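You operate a simulated robot arm through the tools that you are given. There is no shell and no other tool.

You are at the controls of a simulated robot arm. One attempt, no reset.

JOB
Reroute the air at the valve board: open valves 5 and 10, then shut 11 and 12.
Fine: no line loses its air on the way; leave the other valves.

Only the result counts: the job must be done as asked and must still hold three seconds after the hand-in. Knocking over, shifting, dropping, spilling or breaking anything else fails it.

ROBOT AND FRAMES
A 7-joint arm with a two-finger parallel gripper, fixed in place. Base frame: the origin is on the floor under the middle of its stand, x ahead of it, y to its left, z up. Readings come in mm, rad, newtons and seconds.
It reaches about 1247 mm from its shoulder. Its first joint turns from -2.304 to 2.304 rad. Payload 3.91 kg.
Tool frame: the origin (TCP) lies between the finger pads and is the grasp point; the fingertips stand 30 mm ahead of it; z points along the fingers, y is the line along which they close. Largest opening 110 mm; finger width 20, thickness 10; the body of the gripper, 48 by 112 mm, starts 55 mm behind the TCP.
Orientation is that of the tool frame in the base frame, as [roll, pitch, yaw] about the fixed x, y, z axes, in that order (R = Rz(yaw) Ry(pitch) Rx(roll)). With the fingers straight down and closing along the base's y, the tool's x points along the base's -x, its y along +y and its z along -z.

CONTROLS
- The arm moves only by the tool move_arm. Its argument "deltas" is a list of rows, each an object (a shift or turn left out is 0, a gripper value left out holds the last) with "offset": the shift along the tool's x, y, z in units of 200 mm (1.0 is 200 mm), a list of three; "dr": the turn, a rotation vector about the tool's x, y, z in units of 120 degrees (1.0 is 120 degrees), a list of three; "claw": the finger opening in mm, from 0 to 110. In form: [{"offset": [dx, dy, dz], "dr": [rx, ry, rz], "claw": claw}, ...]. A call has 1 to 20 rows; each row is the pose to reach, as a shift and turn from the pose commanded when the call began, along the tool's axes at that moment. A call with a number of a shift or a turn outside -1 to 1 is refused whole. A row lasts 0.2 s, in which the tool goes at most 50 mm and 0.15 rad; a call with a longer step from one row to the next is refused whole, and so is a gripper value outside its range. Where a pose cannot be reached the arm comes as near as it can. A force on the tool above 40 N (or 10 N above the force at the start of the call, whichever is more), or a blocked arm, ends the call early, and 0.2 s more pass. Each finger travels about 108 mm/s and halts on what it meets, pressing with about 22 N; the grip force reading is that of the motor and also rises with nothing between the fingers. The clock runs only during rows and for 0.2 s after the last one: add rows that repeat a pose to give the fingers time. It gives the time, the measured TCP pose, the force on the tool (base axes), the opening and the grip force at its end, in the units of the frame above (readings bear some noise), with the torque about the TCP (base axes, N m) and any sound that the robot's microphone picked up.
- Cameras (640 x 400 px; columns grow to the right, rows downward): "scene" is fixed at [220.3, 668.6, 1628.4]; the picture's right is [-0.68, 0.73, 0.00], its down [-0.70, -0.65, -0.30] and it looks along [-0.22, -0.20, 0.95] (base axes); focal length 214 px, centre (320, 200). "wrist" rides on the gripper at [72, 17, -103] in the tool frame; the picture's right is [-0.23, 0.97, 0.00], its down [-0.76, -0.18, -0.62] and it looks along [-0.61, -0.14, 0.78] (tool axes); focal length 222 px, centre (320, 200).
- capture(camera): a new picture of that camera. No time passes.
- locate(camera, pixels): there is no depth. For up to 12 entries [column, row, z] of the newest picture of that camera ("zoom" is the newest enlarged one), the place [x, y] in the base frame at which the ray of that pixel passes the height z, good to about 2 mm, but the place of the scene camera against the robot may be out by one fixed shift of up to 25 mm in any direction. No time passes.
- inspect(camera, box): a new picture of the part [left, top, right, bottom] of that camera's present view, enlarged. No time passes.
- job_done(): hands the job in; it is judged then, once.

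Unless the task says otherwise, let go and move clear before handing in.

The tools are called after ">>>" as name(argument=value, ...) on one line, values as JSON. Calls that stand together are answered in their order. move_arm: Moves the arm, as the interface text tells. Its arguments: {"type":"object","properties":{"deltas":{"type":"array"}},"required":["deltas"]} The other tools are called the same way: capture (camera) takes a picture; locate (camera, pixels) gives the place at which the rays of pixels pass given heights; inspect (camera, box) takes an enlarged picture of a part of a camera's view; job_done () hands the job in.

At the start:

```text
t: 0.0
tool_pos: [71.3, 520.8, 1473.7]
tcp_rot: [3.141, 0.001, -3.14]
ft_force: [-0.3, 0.6, -0.3]
ft_torque: [0.02, 0.01, -0.01]
gripper_width: 110.0
gripper_force: 0.1
```

scene: 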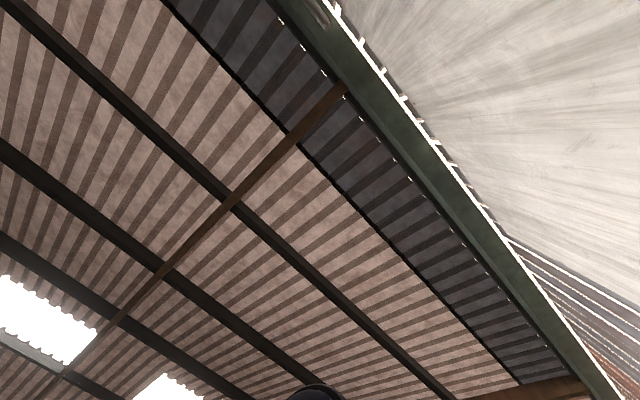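
wrist: 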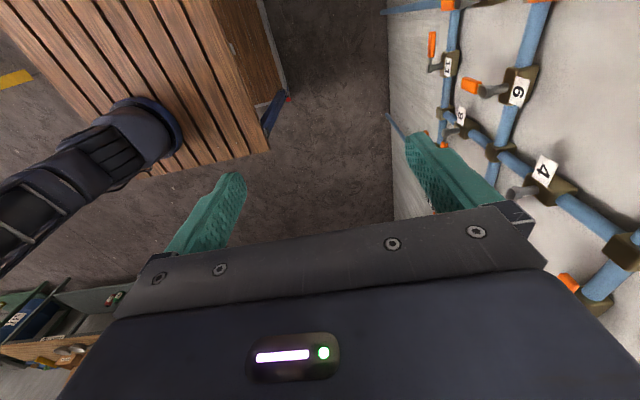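

The scene camera looks up at the roof and does not show the work. The wrist view shows the valve board on the wall at its right (columns 390-640), with tags 4, 6, 8 and others, so I'll enlarge that part.

>>> inspect(camera="wrist", box=[380, 0, 640, 165])

>>> inspect(camera="wrist", box=[480, 140, 640, 320])

>>> capture(camera="scene")

```text
2.42 times, centred on (510, 82) of wrist
```

zoom: 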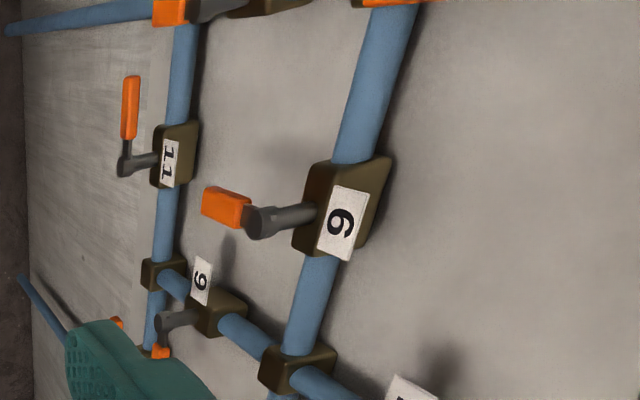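

```text
2.22 times, centred on (560, 230) of wrist
```

zoom: 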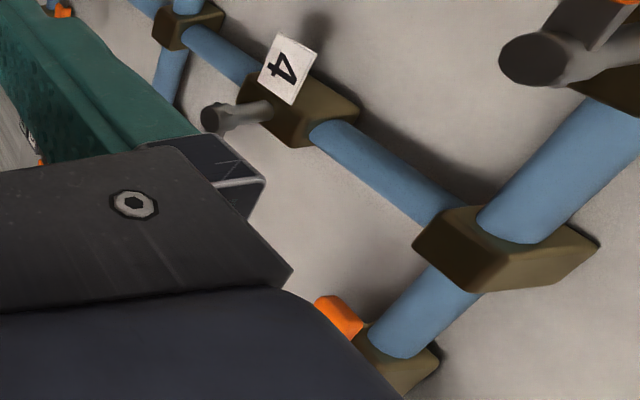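

```text
taken
```

scene: 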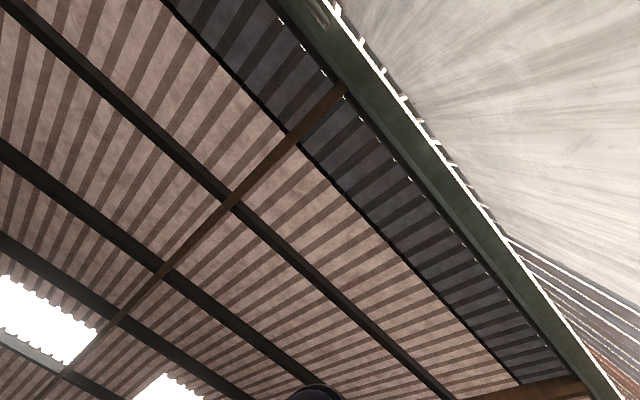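

The enlarged view shows tags 11, 4 and a 6/9 pair seen sideways, and the wall base near column 390. I'll check how far the wall is, then turn the tool to face it.

>>> locate(camera="wrist", pixels=[[389, 60, 0], [392, 150, 0], [517, 92, 1300], [517, 92, 1200], [545, 170, 1300], [545, 170, 1400], [620, 250, 1400]])

>>> move_arm(deltas=[{"offset": [0, -0.03, 0], "dr": [-0.0385, 0.0385, 0.0385], "claw": 110}, {"offset": [0, -0.06, 0], "dr": [-0.077, 0.077, 0.077]}, {"offset": [0, -0.09, 0], "dr": [-0.1155, 0.1155, 0.1155]}, {"offset": [0, -0.12, 0], "dr": [-0.154, 0.154, 0.154]}, {"offset": [0, -0.15, 0], "dr": [-0.1925, 0.1925, 0.1925]}, {"offset": [0, -0.18, 0], "dr": [-0.231, 0.231, 0.231]}, {"offset": [0, -0.21, 0], "dr": [-0.2695, 0.2695, 0.2695]}, {"offset": [0, -0.24, 0], "dr": [-0.308, 0.308, 0.308]}, {"offset": [0, -0.27, 0], "dr": [-0.3465, 0.3465, 0.3465]}, {"offset": [0, -0.3, 0], "dr": [-0.385, 0.385, 0.385]}, {"offset": [0, -0.33, 0], "dr": [-0.4235, 0.4235, 0.4235]}, {"offset": [0, -0.36, 0], "dr": [-0.462, 0.462, 0.462]}, {"offset": [0, -0.39, 0], "dr": [-0.5005, 0.5005, 0.5005]}, {"offset": [0, -0.42, 0], "dr": [-0.539, 0.539, 0.539]}, {"offset": [0, -0.45, 0], "dr": [-0.57735, 0.57735, 0.57735]}])

```text
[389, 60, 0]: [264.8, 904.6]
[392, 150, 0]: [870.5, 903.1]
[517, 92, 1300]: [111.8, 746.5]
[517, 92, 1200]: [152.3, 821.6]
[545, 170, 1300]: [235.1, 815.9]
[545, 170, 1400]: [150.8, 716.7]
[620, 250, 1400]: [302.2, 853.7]
```

```text
t: 3.2
tool_pos: [74.0, 430.7, 1473.9]
tcp_rot: [-1.905, -1.57, 0.334]
ft_force: [0.5, 0.1, -0.5]
ft_torque: [0.0, 0.02, 0.12]
gripper_width: 109.7
gripper_force: 0.0
```

The wall plane is at about y = 904, and the tool now faces it. I'll take a fresh wrist picture.

>>> capture(camera="wrist")

>>> capture(camera="scene")

```text
taken
```

wrist: 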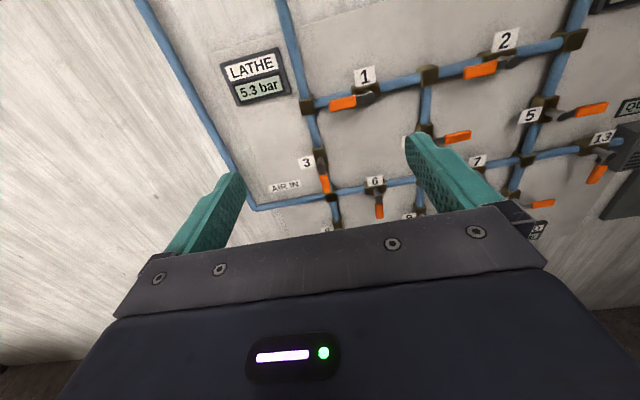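

```text
taken
```

scene: 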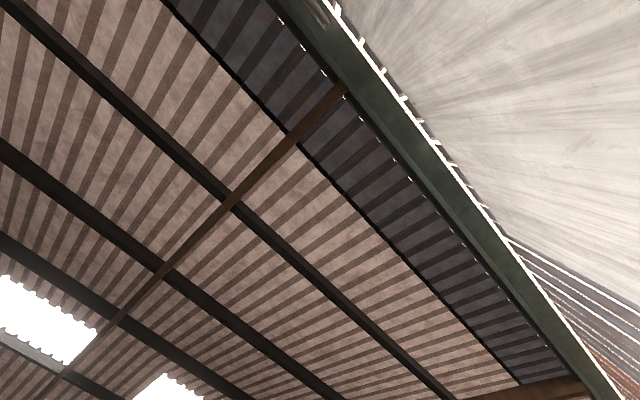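

The picture shows a grid: tags 1 (364,76), 2 (504,40), 3 (307,162), 5 (530,115), 6 (375,180) and 7 (477,162), plus a LATHE gauge at 5.3 bar. I'll move right and down and tilt the tool up to see the whole board.

>>> move_arm(deltas=[{"offset": [-0.125, 0.125, 0], "dr": [0, 0.04, 0]}, {"offset": [-0.25, 0.25, 0], "dr": [0, 0.08, 0]}, {"offset": [-0.375, 0.375, 0], "dr": [0, 0.12, 0]}, {"offset": [-0.5, 0.5, 0], "dr": [0, 0.16, 0]}, {"offset": [-0.625, 0.625, 0], "dr": [0, 0.2, 0]}, {"offset": [-0.75, 0.75, 0], "dr": [0, 0.24, 0]}, {"offset": [-0.875, 0.875, 0], "dr": [0, 0.28, 0]}, {"offset": [-1.0, 1.0, 0], "dr": [0, 0.317, 0]}])

>>> capture(camera="wrist")

```text
t: 5.2
tool_pos: [444.4, 316.5, 1332.9]
tcp_rot: [0.061, -0.8, -2.024]
ft_force: [-0.5, 1.1, -0.8]
ft_torque: [0.14, 0.01, -0.04]
gripper_width: 110.0
gripper_force: 0.0
out of reach, approached as far as the arm can: row 5, 6, 7
stopped in row 8: the arm was blocked; the commanded pose is now the measured one
```

```text
taken
```

wrist: 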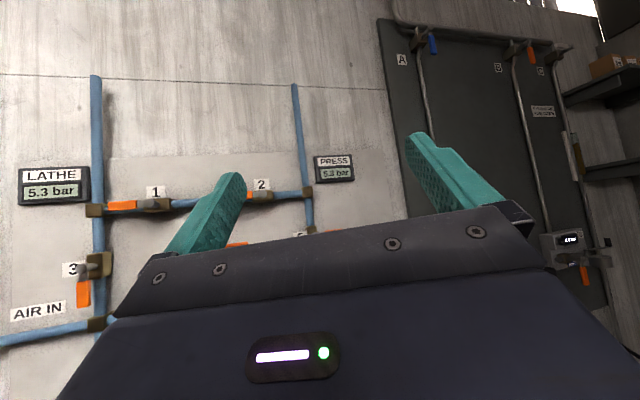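

The arm met a limit and stopped at (444, 316, 1333), probably folded too close to its base. The view shows tags 1, 2 and 3, LATHE and PRESS gauges at 5.3 bar, and an unrelated dark panel at right. I'll straighten the tool and move nearer the wall, where the reach is better.

>>> inspect(camera="wrist", box=[0, 60, 380, 300])

>>> move_arm(deltas=[{"offset": [-0.0475, -0.1125, 0.116], "dr": [0.0222, -0.0448, 0.0118]}, {"offset": [-0.095, -0.225, 0.232], "dr": [0.0444, -0.0896, 0.0236]}, {"offset": [-0.1425, -0.3375, 0.348], "dr": [0.0666, -0.1344, 0.0354]}, {"offset": [-0.19, -0.45, 0.4645], "dr": [0.0888, -0.1792, 0.0472]}, {"offset": [-0.2375, -0.5625, 0.5806], "dr": [0.111, -0.224, 0.059]}, {"offset": [-0.285, -0.675, 0.6968], "dr": [0.1333, -0.2689, 0.0707]}, {"offset": [-0.3325, -0.7875, 0.8129], "dr": [0.1555, -0.3137, 0.0825]}, {"offset": [-0.38, -0.9, 0.929], "dr": [0.1777, -0.3585, 0.0943]}])

>>> capture(camera="wrist")

```text
1.67 times, centred on (190, 180) of wrist
```

zoom: 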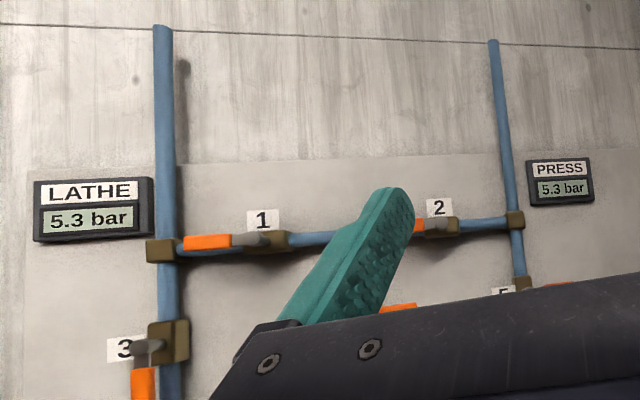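

```text
t: 7.0
tool_pos: [352.9, 561.9, 1399.6]
tcp_rot: [-2.174, -1.567, 0.601]
ft_force: [0.1, 0.6, -0.5]
ft_torque: [-0.04, 0.0, -0.01]
gripper_width: 110.0
gripper_force: 0.0
```

```text
taken
```

wrist: 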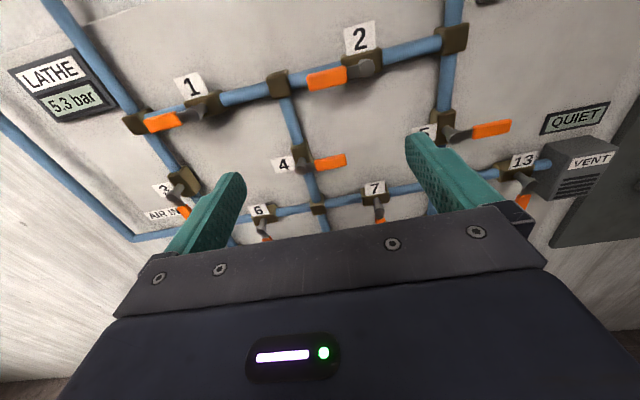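

The board now reads clearly. Levers 1, 2 and 3 lie along their pipes (open), and 4, 5, 6, 7 and 13 lie across theirs (shut). VENT with a QUIET sign is beside 13. I'll lower the tool to see the lower rows.

>>> inspect(camera="wrist", box=[0, 0, 640, 250])

>>> move_arm(deltas=[{"offset": [-0.2, -0.05, 0]}, {"offset": [-0.4, -0.1, 0]}, {"offset": [-0.6, -0.15, 0]}, {"offset": [-0.8, -0.2, 0]}, {"offset": [-1.0, -0.25, 0]}])

>>> capture(camera="wrist")

```text
1.00 times, centred on (320, 125) of wrist (not enlarged: the box is as wide or as high as the picture)
```

zoom: 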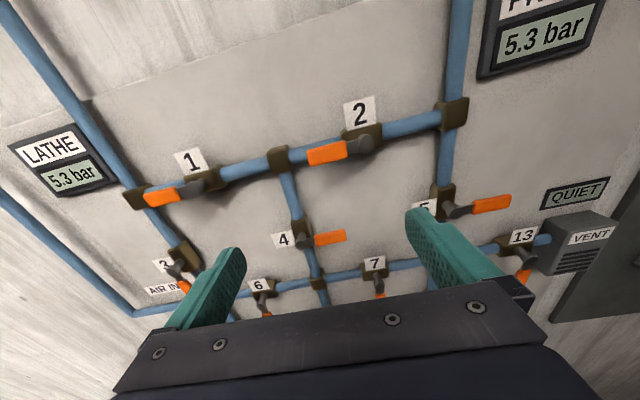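

```text
t: 8.2
tool_pos: [297.7, 560.1, 1199.8]
tcp_rot: [-1.506, -1.57, -0.067]
ft_force: [-0.9, -0.8, 0.4]
ft_torque: [-0.01, 0.01, 0.02]
gripper_width: 110.0
gripper_force: 0.1
```

```text
taken
```

wrist: 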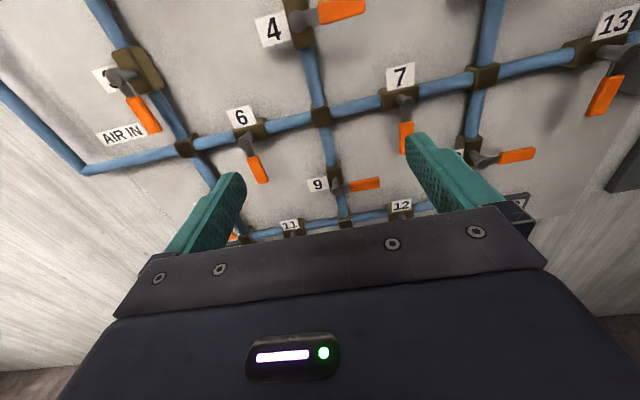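

Valves 9 (365,184) and 10 (517,155) also lie across their pipes, and 11 and 12 are on the bottom row. I'll go lower to see those.

>>> inspect(camera="wrist", box=[180, 100, 560, 250])

>>> move_arm(deltas=[{"offset": [-0.2, 0, 0]}, {"offset": [-0.4, 0, 0]}, {"offset": [-0.6, 0, 0]}, {"offset": [-0.8, 0, 0]}, {"offset": [-1.0, 0, 0]}])

>>> capture(camera="wrist")

```text
1.68 times, centred on (370, 175) of wrist
```

zoom: 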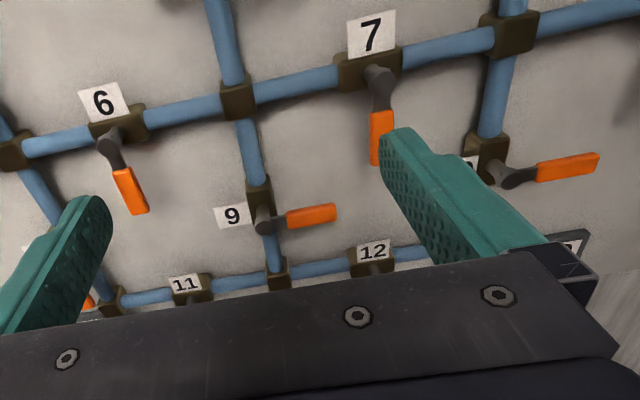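

```text
t: 9.4
tool_pos: [299.3, 561.5, 1001.9]
tcp_rot: [-1.219, -1.571, -0.355]
ft_force: [0.2, -0.8, -0.3]
ft_torque: [-0.05, 0.0, 0.0]
gripper_width: 110.0
gripper_force: 0.1
```

```text
taken
```

wrist: 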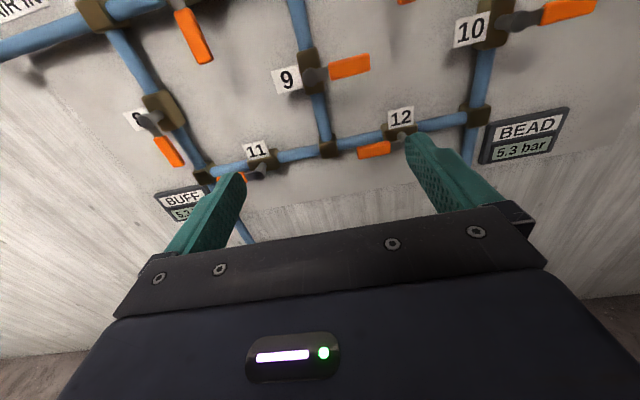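

The bottom row shows 11 and 12 with levers left along the pipe (open), lever 8 down (open), and the BUFF and BEAD gauges, with BEAD reading 5.3 bar. Opening 5 and 10 feeds BEAD from PRESS, so 11 and 12 can then be shut without any line losing air. I'll measure the lever positions here.

>>> inspect(camera="wrist", box=[100, 80, 440, 240])

>>> locate(camera="wrist", pixels=[[358, 153, 950], [358, 153, 850], [391, 147, 950], [391, 147, 850], [515, 22, 1150], [515, 22, 1050], [594, 6, 1150], [594, 6, 1050], [302, 77, 1000], [302, 77, 900], [370, 62, 1000], [370, 62, 900]])

>>> inspect(camera="wrist", box=[400, 0, 640, 150])

```text
1.88 times, centred on (270, 160) of wrist
```

zoom: 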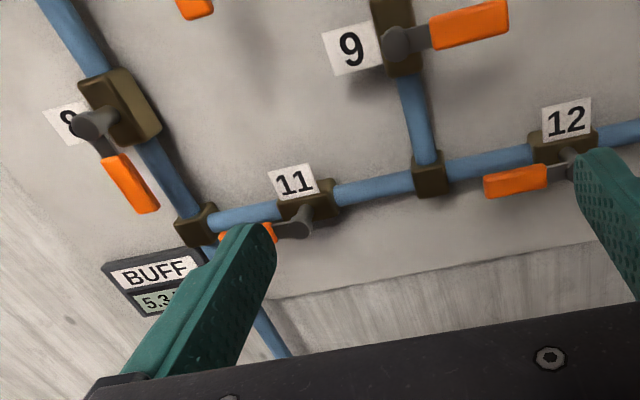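

```text
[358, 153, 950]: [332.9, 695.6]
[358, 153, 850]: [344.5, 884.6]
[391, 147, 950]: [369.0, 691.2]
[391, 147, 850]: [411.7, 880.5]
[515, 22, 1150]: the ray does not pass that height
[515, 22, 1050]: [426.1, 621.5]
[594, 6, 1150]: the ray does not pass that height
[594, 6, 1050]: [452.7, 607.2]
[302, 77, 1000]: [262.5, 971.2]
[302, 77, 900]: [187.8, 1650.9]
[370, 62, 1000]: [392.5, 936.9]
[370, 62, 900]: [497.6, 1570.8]
```

```text
2.67 times, centred on (520, 75) of wrist
```

zoom: 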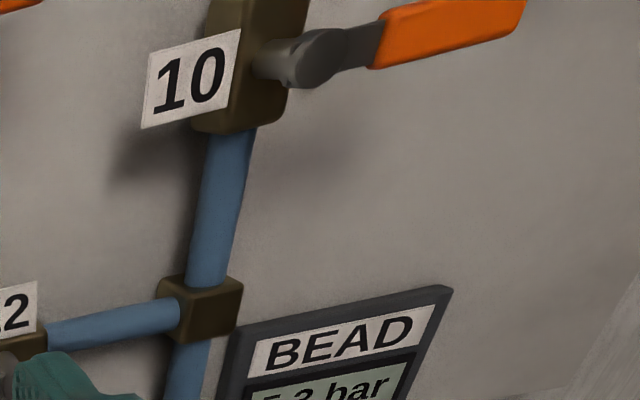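

Lever 10 lies level at about z = 1020, from pivot x ≈ 552 to tip x ≈ 638, and the levers stand near y ≈ 809. I'll close the fingers into one probe and move up in free space toward valve 5.

>>> move_arm(deltas=[{"offset": [0.14, 0.14, 0.03], "claw": 0}, {"offset": [0.28, 0.28, 0.06]}, {"offset": [0.42, 0.42, 0.09]}, {"offset": [0.56, 0.56, 0.12]}, {"offset": [0.7, 0.7, 0.15]}, {"offset": [0.85, 0.85, 0.18]}, {"offset": [1.0, 1.0, 0.2]}])

>>> capture(camera="wrist")

```text
t: 11.0
tool_pos: [501.0, 601.2, 1197.9]
tcp_rot: [-1.748, -1.567, 0.177]
ft_force: [-0.4, -0.5, -0.3]
ft_torque: [-0.04, -0.01, 0.01]
gripper_width: 0.2
gripper_force: 21.6
```

```text
taken
```

wrist: 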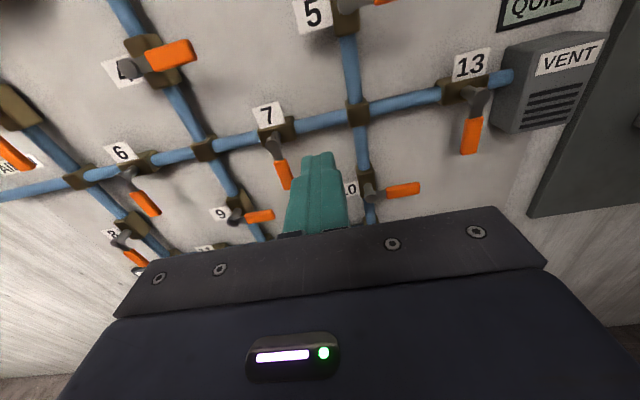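

Fingers are closed, and levers 10 (403,189) and 13 (471,135) are in clear view. I'll get their rays here for triangulation, then go on up to valve 5.

>>> locate(camera="wrist", pixels=[[420, 187, 1050], [420, 187, 1000], [387, 193, 1050], [387, 193, 1000], [370, 196, 1050], [370, 196, 1000], [470, 153, 1100], [470, 153, 1050], [478, 97, 1200], [478, 97, 1100]])

>>> move_arm(deltas=[{"offset": [0.16, 0.1, 0.04]}, {"offset": [0.32, 0.2, 0.08]}, {"offset": [0.48, 0.3, 0.12]}, {"offset": [0.64, 0.4, 0.16]}, {"offset": [0.8, 0.5, 0.2]}])

>>> capture(camera="wrist")

```text
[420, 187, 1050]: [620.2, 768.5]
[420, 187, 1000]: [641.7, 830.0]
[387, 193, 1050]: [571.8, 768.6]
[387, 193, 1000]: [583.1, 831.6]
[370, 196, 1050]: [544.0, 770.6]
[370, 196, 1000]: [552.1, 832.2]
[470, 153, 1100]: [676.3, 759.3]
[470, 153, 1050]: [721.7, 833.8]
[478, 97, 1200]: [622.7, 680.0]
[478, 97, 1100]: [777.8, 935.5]
```

```text
t: 12.2
tool_pos: [602.5, 641.7, 1360.6]
tcp_rot: [-1.591, -1.565, 0.019]
ft_force: [-0.6, -0.2, 0.3]
ft_torque: [-0.03, 0.01, -0.02]
gripper_width: 0.0
gripper_force: 21.9
```

```text
taken
```

wrist: 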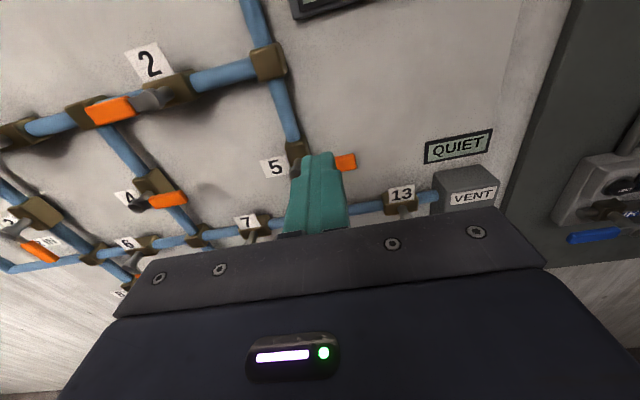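

Lever 10's tip comes out at about (636, 809, 1017). In this view only lever 5's orange tip shows, at (345,162), to the right of the closed fingers, so I'll measure it.

>>> inspect(camera="wrist", box=[240, 100, 440, 225])

>>> locate(camera="wrist", pixels=[[356, 157, 1300], [356, 157, 1250], [356, 168, 1300], [356, 168, 1250], [295, 150, 1300], [295, 150, 1250], [262, 60, 1420], [262, 60, 1380]])

```text
3.20 times, centred on (340, 162) of wrist
```

zoom: 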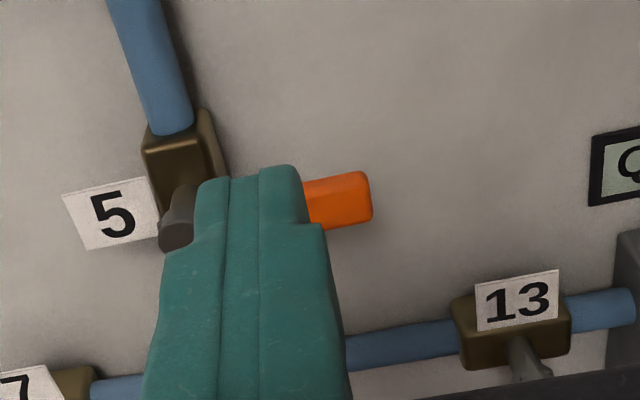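

```text
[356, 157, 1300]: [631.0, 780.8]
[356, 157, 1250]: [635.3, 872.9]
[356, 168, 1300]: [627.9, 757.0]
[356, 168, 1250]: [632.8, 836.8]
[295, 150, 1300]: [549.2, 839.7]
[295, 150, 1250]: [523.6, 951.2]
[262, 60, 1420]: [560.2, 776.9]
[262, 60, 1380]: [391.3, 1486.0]
```

Lever 5 spans z of about 1267-1285 with its tip at x ≈ 633. I'll place the closed probe above the lever at (612, 795, 1318) and check before pushing.

>>> move_arm(deltas=[{"offset": [-0.105, 0.024, 0.145]}, {"offset": [-0.21, 0.0475, 0.29]}, {"offset": [-0.21, 0.0475, 0.45]}, {"offset": [-0.21, 0.0475, 0.6]}, {"offset": [-0.21, 0.0475, 0.7]}, {"offset": [-0.21, 0.0475, 0.767]}])

>>> capture(camera="wrist")

>>> inspect(camera="wrist", box=[240, 100, 440, 225])

```text
t: 13.6
tool_pos: [611.7, 794.3, 1317.5]
tcp_rot: [-1.663, -1.568, 0.091]
ft_force: [0.7, -0.8, 0.4]
ft_torque: [-0.03, 0.01, -0.01]
gripper_width: 0.1
gripper_force: 22.4
```

```text
taken
```

wrist: 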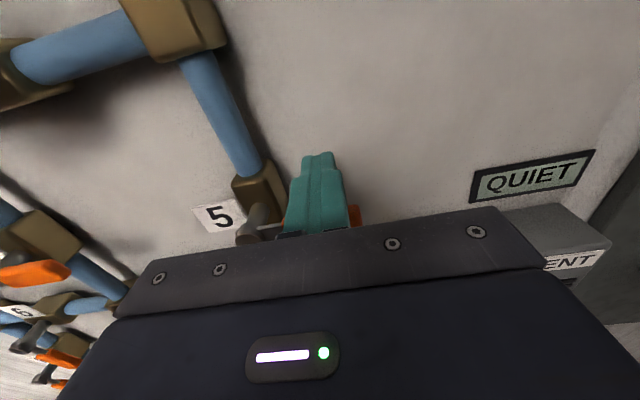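

```text
3.20 times, centred on (340, 162) of wrist
```

zoom: 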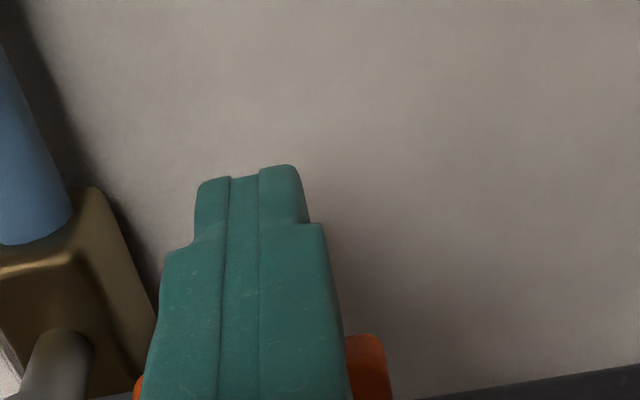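

The probe sits just above lever 5 with the orange grip showing either side of it, at (358,215) and below. I'll push down the first half of the arc and watch the force.

>>> move_arm(deltas=[{"offset": [-0.05, 0, 0]}, {"offset": [-0.0975, 0, 0]}, {"offset": [-0.14, 0.008, 0]}, {"offset": [-0.18, 0.015, 0]}, {"offset": [-0.22, 0.013, 0]}, {"offset": [-0.26, 0.01, 0]}, {"offset": [-0.3, -0.003, 0]}, {"offset": [-0.34, -0.0175, 0]}])

>>> capture(camera="wrist")

```text
t: 15.4
tool_pos: [606.8, 793.4, 1248.2]
tcp_rot: [-1.718, -1.569, 0.143]
ft_force: [1.1, 0.4, 0.9]
ft_torque: [0.0, -0.01, 0.01]
gripper_width: 0.0
gripper_force: 21.8
```

```text
taken
```

wrist: 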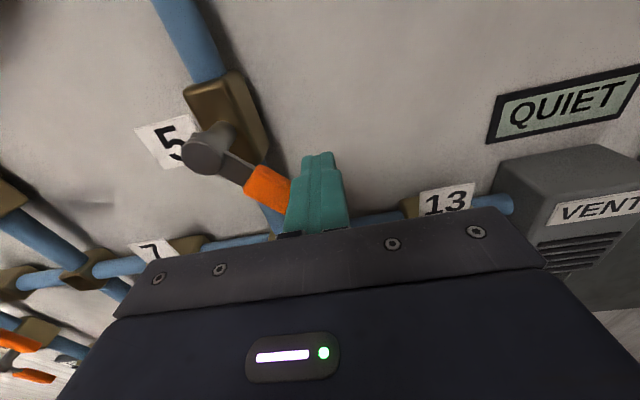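

Lever 5 has followed to roughly 50 degrees down, and the force stayed low. I'll continue the arc to the vertical and slightly past it, to feel for the stop.

>>> move_arm(deltas=[{"offset": [-0.035, -0.022, 0]}, {"offset": [-0.0675, -0.046, 0]}, {"offset": [-0.095, -0.077, 0]}, {"offset": [-0.1215, -0.1085, 0]}, {"offset": [-0.14, -0.145, 0]}, {"offset": [-0.1575, -0.1825, 0]}, {"offset": [-0.162, -0.197, 0]}, {"offset": [-0.165, -0.209, 0]}])

>>> capture(camera="wrist")

```text
t: 17.2
tool_pos: [569.3, 792.7, 1217.6]
tcp_rot: [-0.862, -1.567, -0.713]
ft_force: [32.3, 16.5, 15.2]
ft_torque: [-0.1, 0.41, -0.32]
gripper_width: 0.0
gripper_force: 21.8
```

```text
taken
```

wrist: 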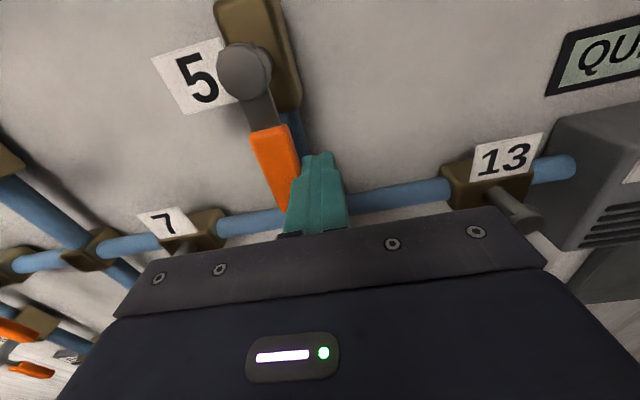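

The force rose to 32 N in +x, so lever 5 is against its stop and hanging down along the pipe. I'll back off to the right and retract.

>>> move_arm(deltas=[{"offset": [0, 0.06, 0]}, {"offset": [0, 0.12, 0]}, {"offset": [0, 0.14, -0.15]}, {"offset": [0, 0.14, -0.35]}, {"offset": [0, 0.14, -0.55]}, {"offset": [0, 0.14, -0.7]}])

>>> capture(camera="wrist")

```text
t: 18.6
tool_pos: [594.4, 655.4, 1214.1]
tcp_rot: [-1.747, -1.567, 0.175]
ft_force: [-0.5, -0.7, -0.7]
ft_torque: [0.03, -0.01, -0.02]
gripper_width: 0.3
gripper_force: 22.0
```

```text
taken
```

wrist: 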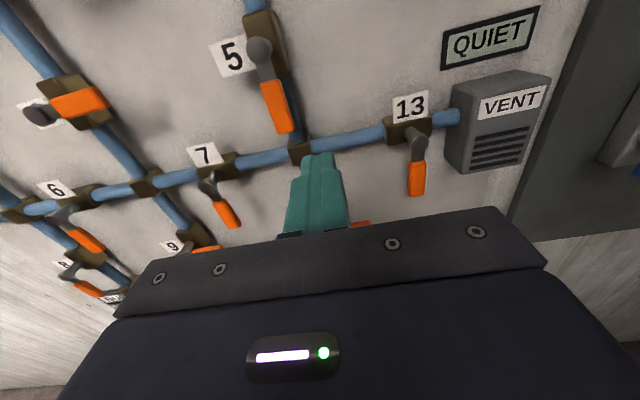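

Lever 5 now points down along its pipe (pivot (259,50), tip (283,133)), and the other levers are unchanged. I'll move down at this standoff to above lever 10 and then forward.

>>> locate(camera="wrist", pixels=[[259, 50, 1280], [259, 50, 1250], [283, 132, 1250], [283, 132, 1200], [415, 196, 1100], [415, 196, 1050]])

>>> move_arm(deltas=[{"offset": [-0.19, 0.03, 0]}, {"offset": [-0.38, 0.06, 0]}, {"offset": [-0.58, 0.08, 0]}, {"offset": [-0.77, 0.088, 0]}, {"offset": [-0.77, 0.088, 0.2]}, {"offset": [-0.77, 0.088, 0.4]}, {"offset": [-0.77, 0.088, 0.5]}])

>>> capture(camera="wrist")

```text
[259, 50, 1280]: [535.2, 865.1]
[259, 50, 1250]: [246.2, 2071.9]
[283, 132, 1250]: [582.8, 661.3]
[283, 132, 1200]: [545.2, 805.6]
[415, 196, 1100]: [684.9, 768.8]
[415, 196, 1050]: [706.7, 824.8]
```

```text
t: 20.2
tool_pos: [613.0, 755.6, 1061.4]
tcp_rot: [-1.438, -1.569, -0.136]
ft_force: [0.2, 0.1, 0.9]
ft_torque: [0.01, -0.01, -0.02]
gripper_width: 0.0
gripper_force: 22.2
```

```text
taken
```

wrist: 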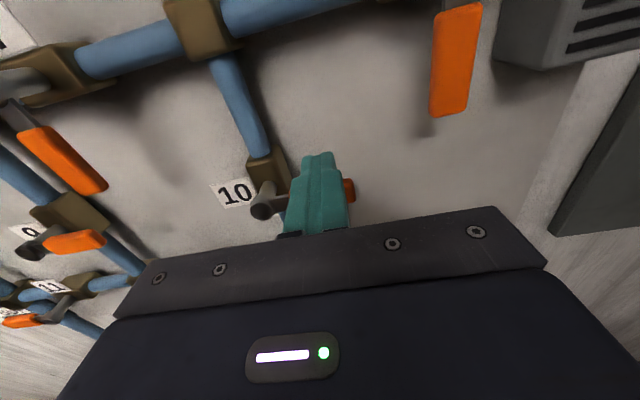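

The probe is lined up above lever 10 (pivot (260,205), grip tip (350,190)), clear of lever 13. I'll advance to the pushing depth.

>>> move_arm(deltas=[{"offset": [0, 0, 0.1]}, {"offset": [0, 0, 0.195]}])

>>> capture(camera="wrist")

```text
t: 20.8
tool_pos: [610.8, 793.6, 1059.5]
tcp_rot: [-1.597, -1.567, 0.025]
ft_force: [-0.7, -0.8, -0.4]
ft_torque: [-0.02, 0.04, 0.01]
gripper_width: 0.3
gripper_force: 21.7
```

```text
taken
```

wrist: 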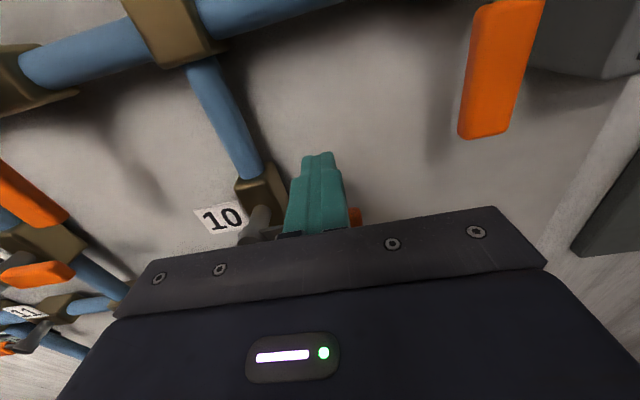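

The view matches the one before lever 5 was pushed, so I'll run the same arc on lever 10 in one call.

>>> move_arm(deltas=[{"offset": [-0.05, 0, 0]}, {"offset": [-0.0975, 0, 0]}, {"offset": [-0.14, 0.008, 0]}, {"offset": [-0.18, 0.015, 0]}, {"offset": [-0.22, 0.013, 0]}, {"offset": [-0.26, 0.01, 0]}, {"offset": [-0.3, -0.003, 0]}, {"offset": [-0.34, -0.0175, 0]}, {"offset": [-0.375, -0.0395, 0]}, {"offset": [-0.4075, -0.0635, 0]}, {"offset": [-0.435, -0.0945, 0]}, {"offset": [-0.4615, -0.126, 0]}, {"offset": [-0.48, -0.1625, 0]}, {"offset": [-0.4975, -0.2, 0]}, {"offset": [-0.502, -0.2145, 0]}, {"offset": [-0.505, -0.2265, 0]}])

>>> capture(camera="wrist")

```text
t: 24.2
tool_pos: [570.3, 793.0, 963.3]
tcp_rot: [-0.828, -1.57, -0.749]
ft_force: [34.6, 17.8, 10.9]
ft_torque: [-0.11, 0.38, -0.28]
gripper_width: 0.0
gripper_force: 22.0
```

```text
taken
```

wrist: 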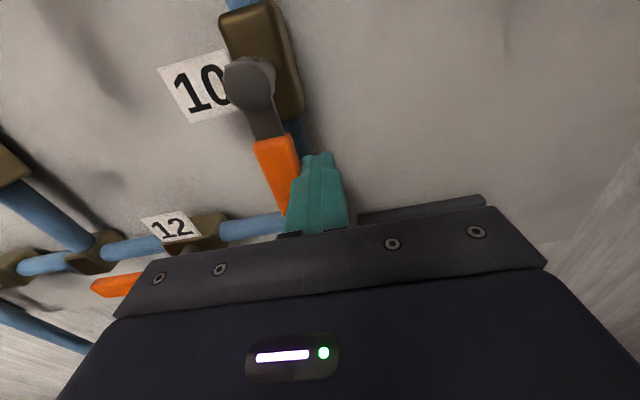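

Lever 10 is against its stop (34.6 N in +x) and hangs down along its pipe. I'll back off, retract and check the picture and gauges.

>>> move_arm(deltas=[{"offset": [0, 0.06, 0]}, {"offset": [0, 0.12, 0]}, {"offset": [0, 0.14, -0.15]}, {"offset": [0, 0.14, -0.35]}, {"offset": [0, 0.14, -0.55]}, {"offset": [0, 0.14, -0.7]}, {"offset": [0, 0.14, -0.85]}])

>>> capture(camera="wrist")

```text
t: 25.8
tool_pos: [593.3, 624.0, 959.6]
tcp_rot: [-1.621, -1.567, 0.049]
ft_force: [-0.8, -0.2, -1.3]
ft_torque: [0.01, 0.0, 0.0]
gripper_width: 0.0
gripper_force: 21.9
```

```text
taken
```

wrist: 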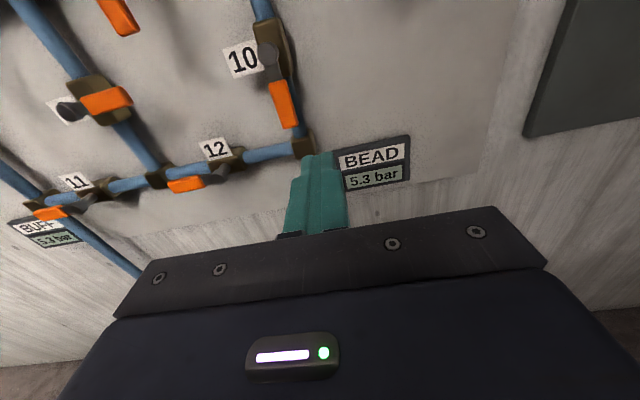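

Lever 10 is down, BEAD and BUFF read 5.3 bar, and 11 and 12 still point left. I'll measure levers 12 and 11 in this view.

>>> inspect(camera="wrist", box=[0, 120, 320, 260])

>>> locate(camera="wrist", pixels=[[168, 188, 900], [168, 188, 850], [204, 181, 900], [204, 181, 850], [34, 215, 900], [34, 215, 850], [66, 211, 900], [66, 211, 850], [264, 52, 1030], [297, 126, 950], [297, 126, 900]])

```text
2.00 times, centred on (160, 190) of wrist
```

zoom: 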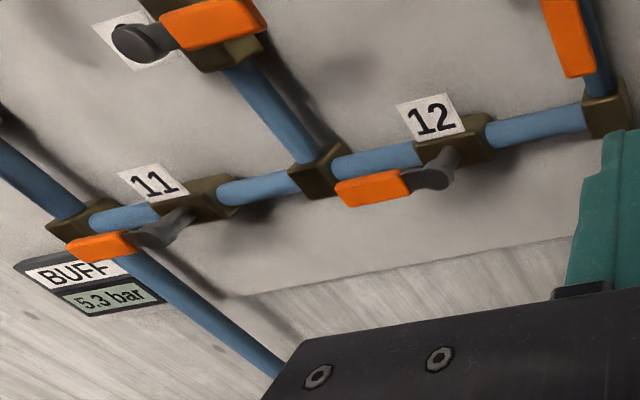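

```text
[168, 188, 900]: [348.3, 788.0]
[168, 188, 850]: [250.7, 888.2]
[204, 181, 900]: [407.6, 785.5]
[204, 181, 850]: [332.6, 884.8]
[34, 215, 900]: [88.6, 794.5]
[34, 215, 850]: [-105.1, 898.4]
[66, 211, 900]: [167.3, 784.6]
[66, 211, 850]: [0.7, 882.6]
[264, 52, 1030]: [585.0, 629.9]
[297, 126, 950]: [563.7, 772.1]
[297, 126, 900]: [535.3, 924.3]
```

Two views put lever 12's pivot near (421, 805, 890) with its grip from x = 339 to 395, and lever 11's pivot near x ≈ 158. I'll move left at this standoff to in front of lever 12's grip.

>>> move_arm(deltas=[{"offset": [-0.03, -0.2, 0]}, {"offset": [-0.06, -0.4, 0]}, {"offset": [-0.09, -0.6, 0]}, {"offset": [-0.12, -0.8, 0]}, {"offset": [-0.145, -1.0, 0]}])

>>> capture(camera="wrist")

```text
t: 27.0
tool_pos: [394.0, 625.0, 931.0]
tcp_rot: [-1.714, -1.567, 0.141]
ft_force: [0.4, -0.4, 0.3]
ft_torque: [-0.01, -0.01, -0.01]
gripper_width: 0.0
gripper_force: 22.0
```

```text
taken
```

wrist: 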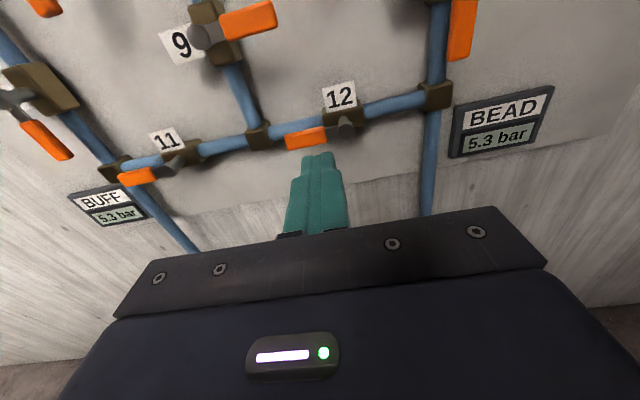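

Lever 12 is now fully visible just above the probe, with orange from (286,141) to (326,133) and pivot near (346,130). I'll refine its position before closing in.

>>> inspect(camera="wrist", box=[250, 70, 410, 170])

>>> locate(camera="wrist", pixels=[[286, 136, 900], [286, 136, 880], [287, 149, 900], [287, 149, 880], [326, 128, 900], [326, 128, 880], [346, 130, 900], [346, 130, 880], [121, 177, 900], [121, 177, 880], [157, 172, 900], [157, 172, 880]])

```text
4.00 times, centred on (330, 120) of wrist
```

zoom: 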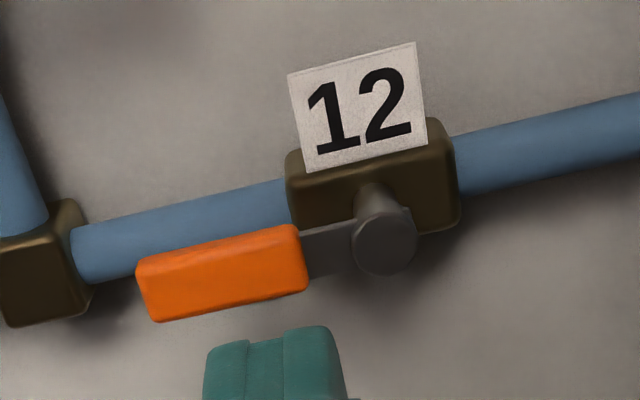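

```text
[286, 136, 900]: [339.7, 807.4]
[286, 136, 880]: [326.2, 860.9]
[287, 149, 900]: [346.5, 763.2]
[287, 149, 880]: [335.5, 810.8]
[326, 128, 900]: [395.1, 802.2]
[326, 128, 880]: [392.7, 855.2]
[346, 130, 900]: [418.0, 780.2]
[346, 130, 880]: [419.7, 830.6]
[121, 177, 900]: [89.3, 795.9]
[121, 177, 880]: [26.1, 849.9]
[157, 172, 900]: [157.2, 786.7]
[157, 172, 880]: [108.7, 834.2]
```

Lever 12 spans z of about 881-900, tip x ≈ 338, pivot near (419, 890). I'll place the probe above its grip at (360, 795, 930).

>>> move_arm(deltas=[{"offset": [0, -0.1, 0.1]}, {"offset": [0, -0.175, 0.28]}, {"offset": [0, -0.175, 0.48]}, {"offset": [0, -0.175, 0.65]}, {"offset": [0, -0.175, 0.76]}, {"offset": [0, -0.175, 0.85]}])

>>> capture(camera="wrist")

```text
t: 28.4
tool_pos: [358.0, 792.6, 930.9]
tcp_rot: [-1.702, -1.567, 0.128]
ft_force: [0.3, -0.1, 0.2]
ft_torque: [-0.02, -0.01, -0.01]
gripper_width: 0.2
gripper_force: 22.0
```

```text
taken
```

wrist: 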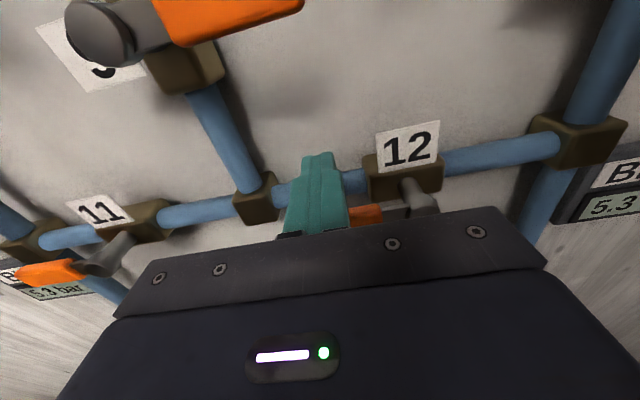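

The probe is above lever 12's grip, orange showing to its right at (365,213), with no contact. I'll run the mirrored arc, down then to the right.

>>> move_arm(deltas=[{"offset": [-0.05, 0, 0]}, {"offset": [-0.0975, 0, 0]}, {"offset": [-0.14, -0.008, 0]}, {"offset": [-0.18, -0.015, 0]}, {"offset": [-0.22, -0.013, 0]}, {"offset": [-0.26, -0.01, 0]}, {"offset": [-0.3, 0.003, 0]}, {"offset": [-0.34, 0.0175, 0]}, {"offset": [-0.375, 0.0395, 0]}, {"offset": [-0.4075, 0.0635, 0]}, {"offset": [-0.435, 0.0945, 0]}, {"offset": [-0.4615, 0.126, 0]}, {"offset": [-0.48, 0.1625, 0]}, {"offset": [-0.4975, 0.2, 0]}, {"offset": [-0.502, 0.2145, 0]}, {"offset": [-0.505, 0.2265, 0]}])

>>> capture(camera="wrist")

```text
t: 31.8
tool_pos: [399.9, 792.1, 832.5]
tcp_rot: [-1.443, -1.568, -0.128]
ft_force: [-20.0, -10.9, 3.5]
ft_torque: [0.13, -0.21, 0.05]
gripper_width: 0.1
gripper_force: 22.2
```

```text
taken
```

wrist: 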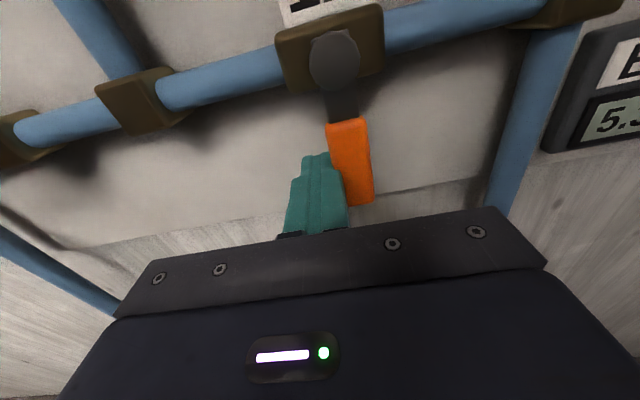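

The reaction is only -20 N in x, but the lever looks vertical. I'll push about 4 mm further to make sure it's at the stop.

>>> move_arm(deltas=[{"offset": [0, 0.01, 0]}, {"offset": [0, 0.02, 0]}, {"offset": [0, 0.02, 0]}])

>>> capture(camera="wrist")

```text
t: 32.3
tool_pos: [399.8, 793.9, 830.8]
tcp_rot: [-1.668, -1.566, 0.102]
ft_force: [-4.5, 2.1, 0.5]
ft_torque: [-0.03, -0.02, 0.05]
gripper_width: 0.0
gripper_force: 22.3
stopped in row 2: the force on the tool passed its limit at 43 N (the readings are from after the stop); the commanded pose is now the measured one
```

```text
taken
```

wrist: 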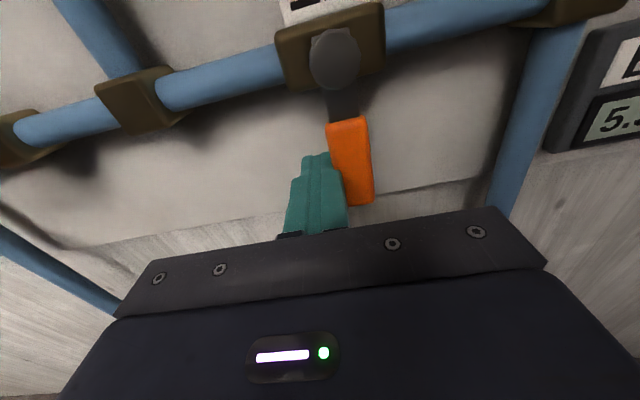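

The force reached 43 N with no movement, so lever 12 is at its stop. I'll back off to the left and retract.

>>> move_arm(deltas=[{"offset": [0, -0.06, 0]}, {"offset": [0, -0.12, 0]}, {"offset": [0, -0.14, -0.15]}, {"offset": [0, -0.14, -0.35]}, {"offset": [0, -0.14, -0.55]}, {"offset": [0.1, -0.14, -0.7]}, {"offset": [0.3, -0.14, -0.8]}, {"offset": [0.5, -0.14, -0.85]}])

>>> capture(camera="wrist")

```text
t: 34.1
tool_pos: [375.7, 623.8, 930.6]
tcp_rot: [-1.85, -1.565, 0.285]
ft_force: [-0.2, 0.3, -0.1]
ft_torque: [0.02, 0.01, 0.03]
gripper_width: 0.0
gripper_force: 22.3
```

```text
taken
```

wrist: 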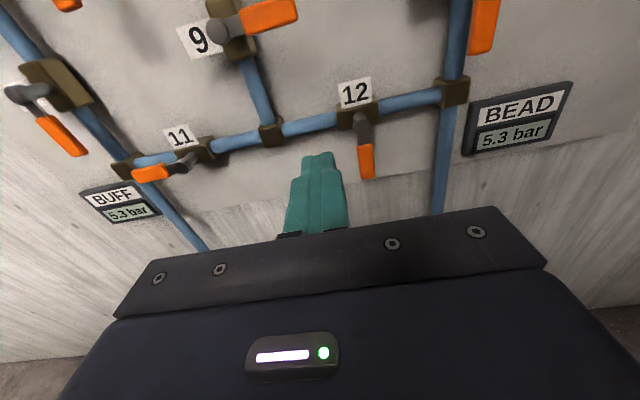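

Lever 12 now points down (365,160) across its pipe, and BEAD and BUFF still read 5.3 bar. I'll move left to valve 11.

>>> move_arm(deltas=[{"offset": [0, -0.2, 0]}, {"offset": [0, -0.4, 0]}, {"offset": [0, -0.6, 0]}, {"offset": [0, -0.8, 0]}, {"offset": [0, -1.0, 0]}])

>>> capture(camera="wrist")

>>> inspect(camera="wrist", box=[200, 70, 400, 195])

```text
t: 35.5
tool_pos: [201.1, 626.2, 957.6]
tcp_rot: [1.028, -1.503, -2.59]
ft_force: [-0.3, -0.2, -1.0]
ft_torque: [0.04, 0.01, 0.04]
gripper_width: 0.0
gripper_force: 22.0
out of reach, approached as far as the arm can: row 5
stopped in row 5: the arm was blocked; the commanded pose is now the measured one
```

```text
taken
```

wrist: 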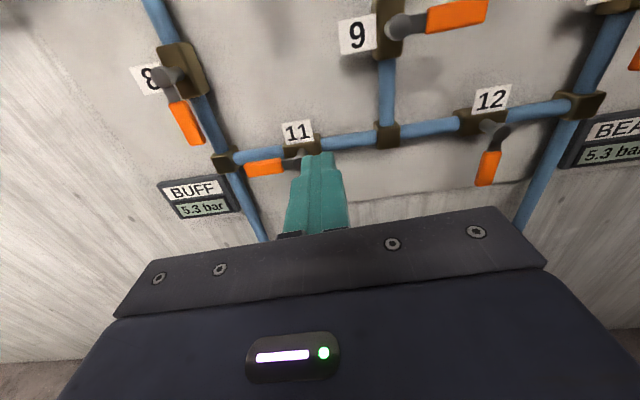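

```text
3.20 times, centred on (300, 132) of wrist
```

zoom: 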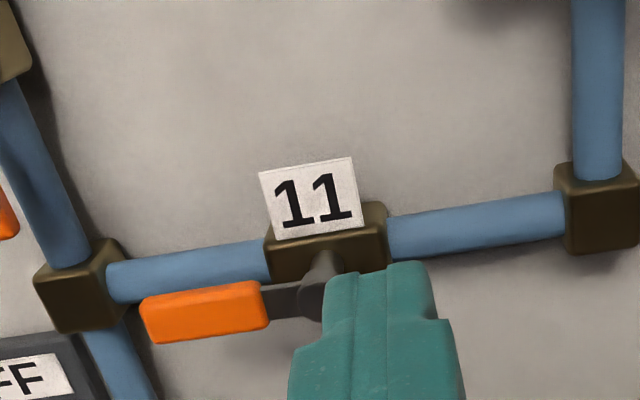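

The arm ran out of reach folding back and stopped at (201, 626, 958) with a slight tilt. Nothing was touched and the levers are as before. I'll straighten the tool and move nearer the wall, where this x is reachable, staying clear of the levers.

>>> move_arm(deltas=[{"offset": [-0.021, -0.001, 0.13], "dr": [-0.001, -0.0042, 0.0069]}, {"offset": [-0.042, -0.002, 0.26], "dr": [-0.002, -0.0084, 0.0139]}, {"offset": [-0.063, -0.004, 0.39], "dr": [-0.003, -0.0126, 0.0208]}, {"offset": [-0.083, -0.005, 0.5175], "dr": [-0.0041, -0.0168, 0.0277]}])

>>> capture(camera="wrist")

```text
t: 36.5
tool_pos: [242.9, 685.0, 974.1]
tcp_rot: [0.27, -1.539, -1.836]
ft_force: [1.1, 0.1, -0.4]
ft_torque: [0.02, 0.02, -0.01]
gripper_width: 0.0
gripper_force: 22.1
out of reach, approached as far as the arm can: row 1, 2, 3, 4
```

```text
taken
```

wrist: 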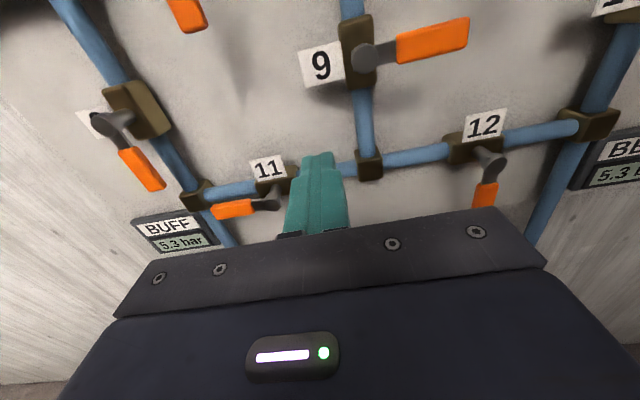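

The arm again reports out of reach and sits at (243, 685, 974) with a slight tilt, so some joint is probably at its limit in this posture. I'll check both views before choosing another route.

>>> capture(camera="scene")

>>> inspect(camera="scene", box=[220, 300, 420, 400])

```text
taken
```

scene: 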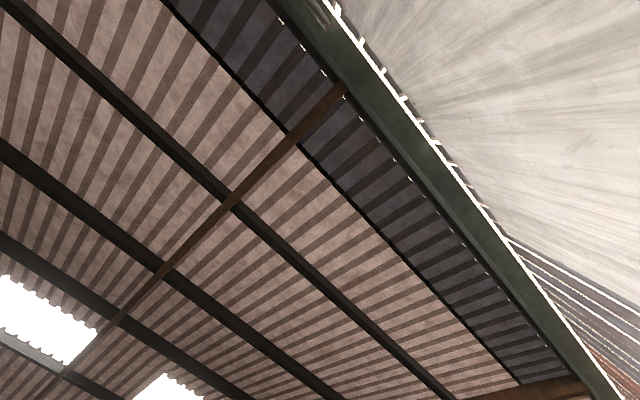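

```text
3.20 times, centred on (320, 350) of scene
```

zoom: 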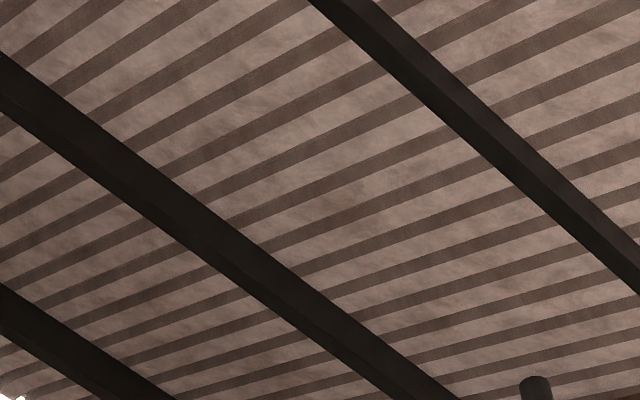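

The dark arm part that was at (315,390) in the first scene picture has moved to about (388,400), so the elbow is high and has swung. I'll step back right by 100 mm to a reachable pose and read where it settles.

>>> move_arm(deltas=[{"offset": [0, 0.15, 0]}, {"offset": [0, 0.3, 0]}, {"offset": [0, 0.4, 0]}, {"offset": [0, 0.5, 0]}, {"offset": [0, 0.5, 0]}])

```text
t: 37.7
tool_pos: [343.3, 684.0, 977.1]
tcp_rot: [-2.368, -1.57, 0.794]
ft_force: [0.2, 0.1, 0.7]
ft_torque: [-0.01, -0.01, 0.02]
gripper_width: 0.0
gripper_force: 21.9
```

Commanded and measured poses agree again at (343, 684, 977), and the tool is upright. I'll go nearer the wall first, then try moving left in small steps.

>>> move_arm(deltas=[{"offset": [-0.05, 0, 0.15]}, {"offset": [-0.1, 0, 0.28]}, {"offset": [-0.1, -0.15, 0.28]}, {"offset": [-0.1, -0.3, 0.28]}, {"offset": [-0.1, -0.45, 0.28]}, {"offset": [-0.1, -0.6, 0.28]}])

```text
t: 39.1
tool_pos: [264.2, 742.0, 955.8]
tcp_rot: [-1.967, -1.569, 0.396]
ft_force: [-0.6, -0.4, -1.1]
ft_torque: [-0.01, 0.01, -0.01]
gripper_width: 0.0
gripper_force: 22.0
out of reach, approached as far as the arm can: row 5, 6
```

The left limit follows a constant bearing from the base (about 70.5°), which suggests the first joint is at its limit with the elbow swung left. I'll test whether yawing the tool left, so the wrist sits further right, lets the TCP go further left.

>>> move_arm(deltas=[{"dr": [0.055, 0, 0]}, {"dr": [0.11, 0, 0]}, {"dr": [0.167, 0, 0]}, {"offset": [0, -0.1, 0], "dr": [0.167, 0, 0]}, {"offset": [0, -0.2, 0], "dr": [0.167, 0, 0]}, {"offset": [0, -0.3, 0], "dr": [0.167, 0, 0]}, {"offset": [0, -0.4, 0], "dr": [0.167, 0, 0]}])

>>> capture(camera="scene")

```text
t: 40.7
tool_pos: [183.3, 742.1, 957.8]
tcp_rot: [-2.148, -1.569, 0.924]
ft_force: [0.7, -0.8, 0.3]
ft_torque: [0.02, -0.01, -0.02]
gripper_width: 0.0
gripper_force: 22.1
```

```text
taken
```

scene: 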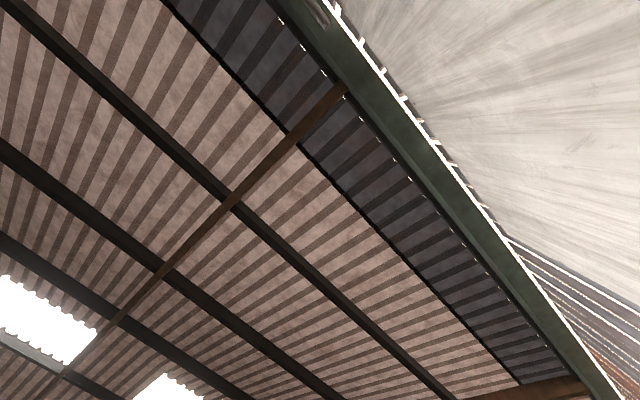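

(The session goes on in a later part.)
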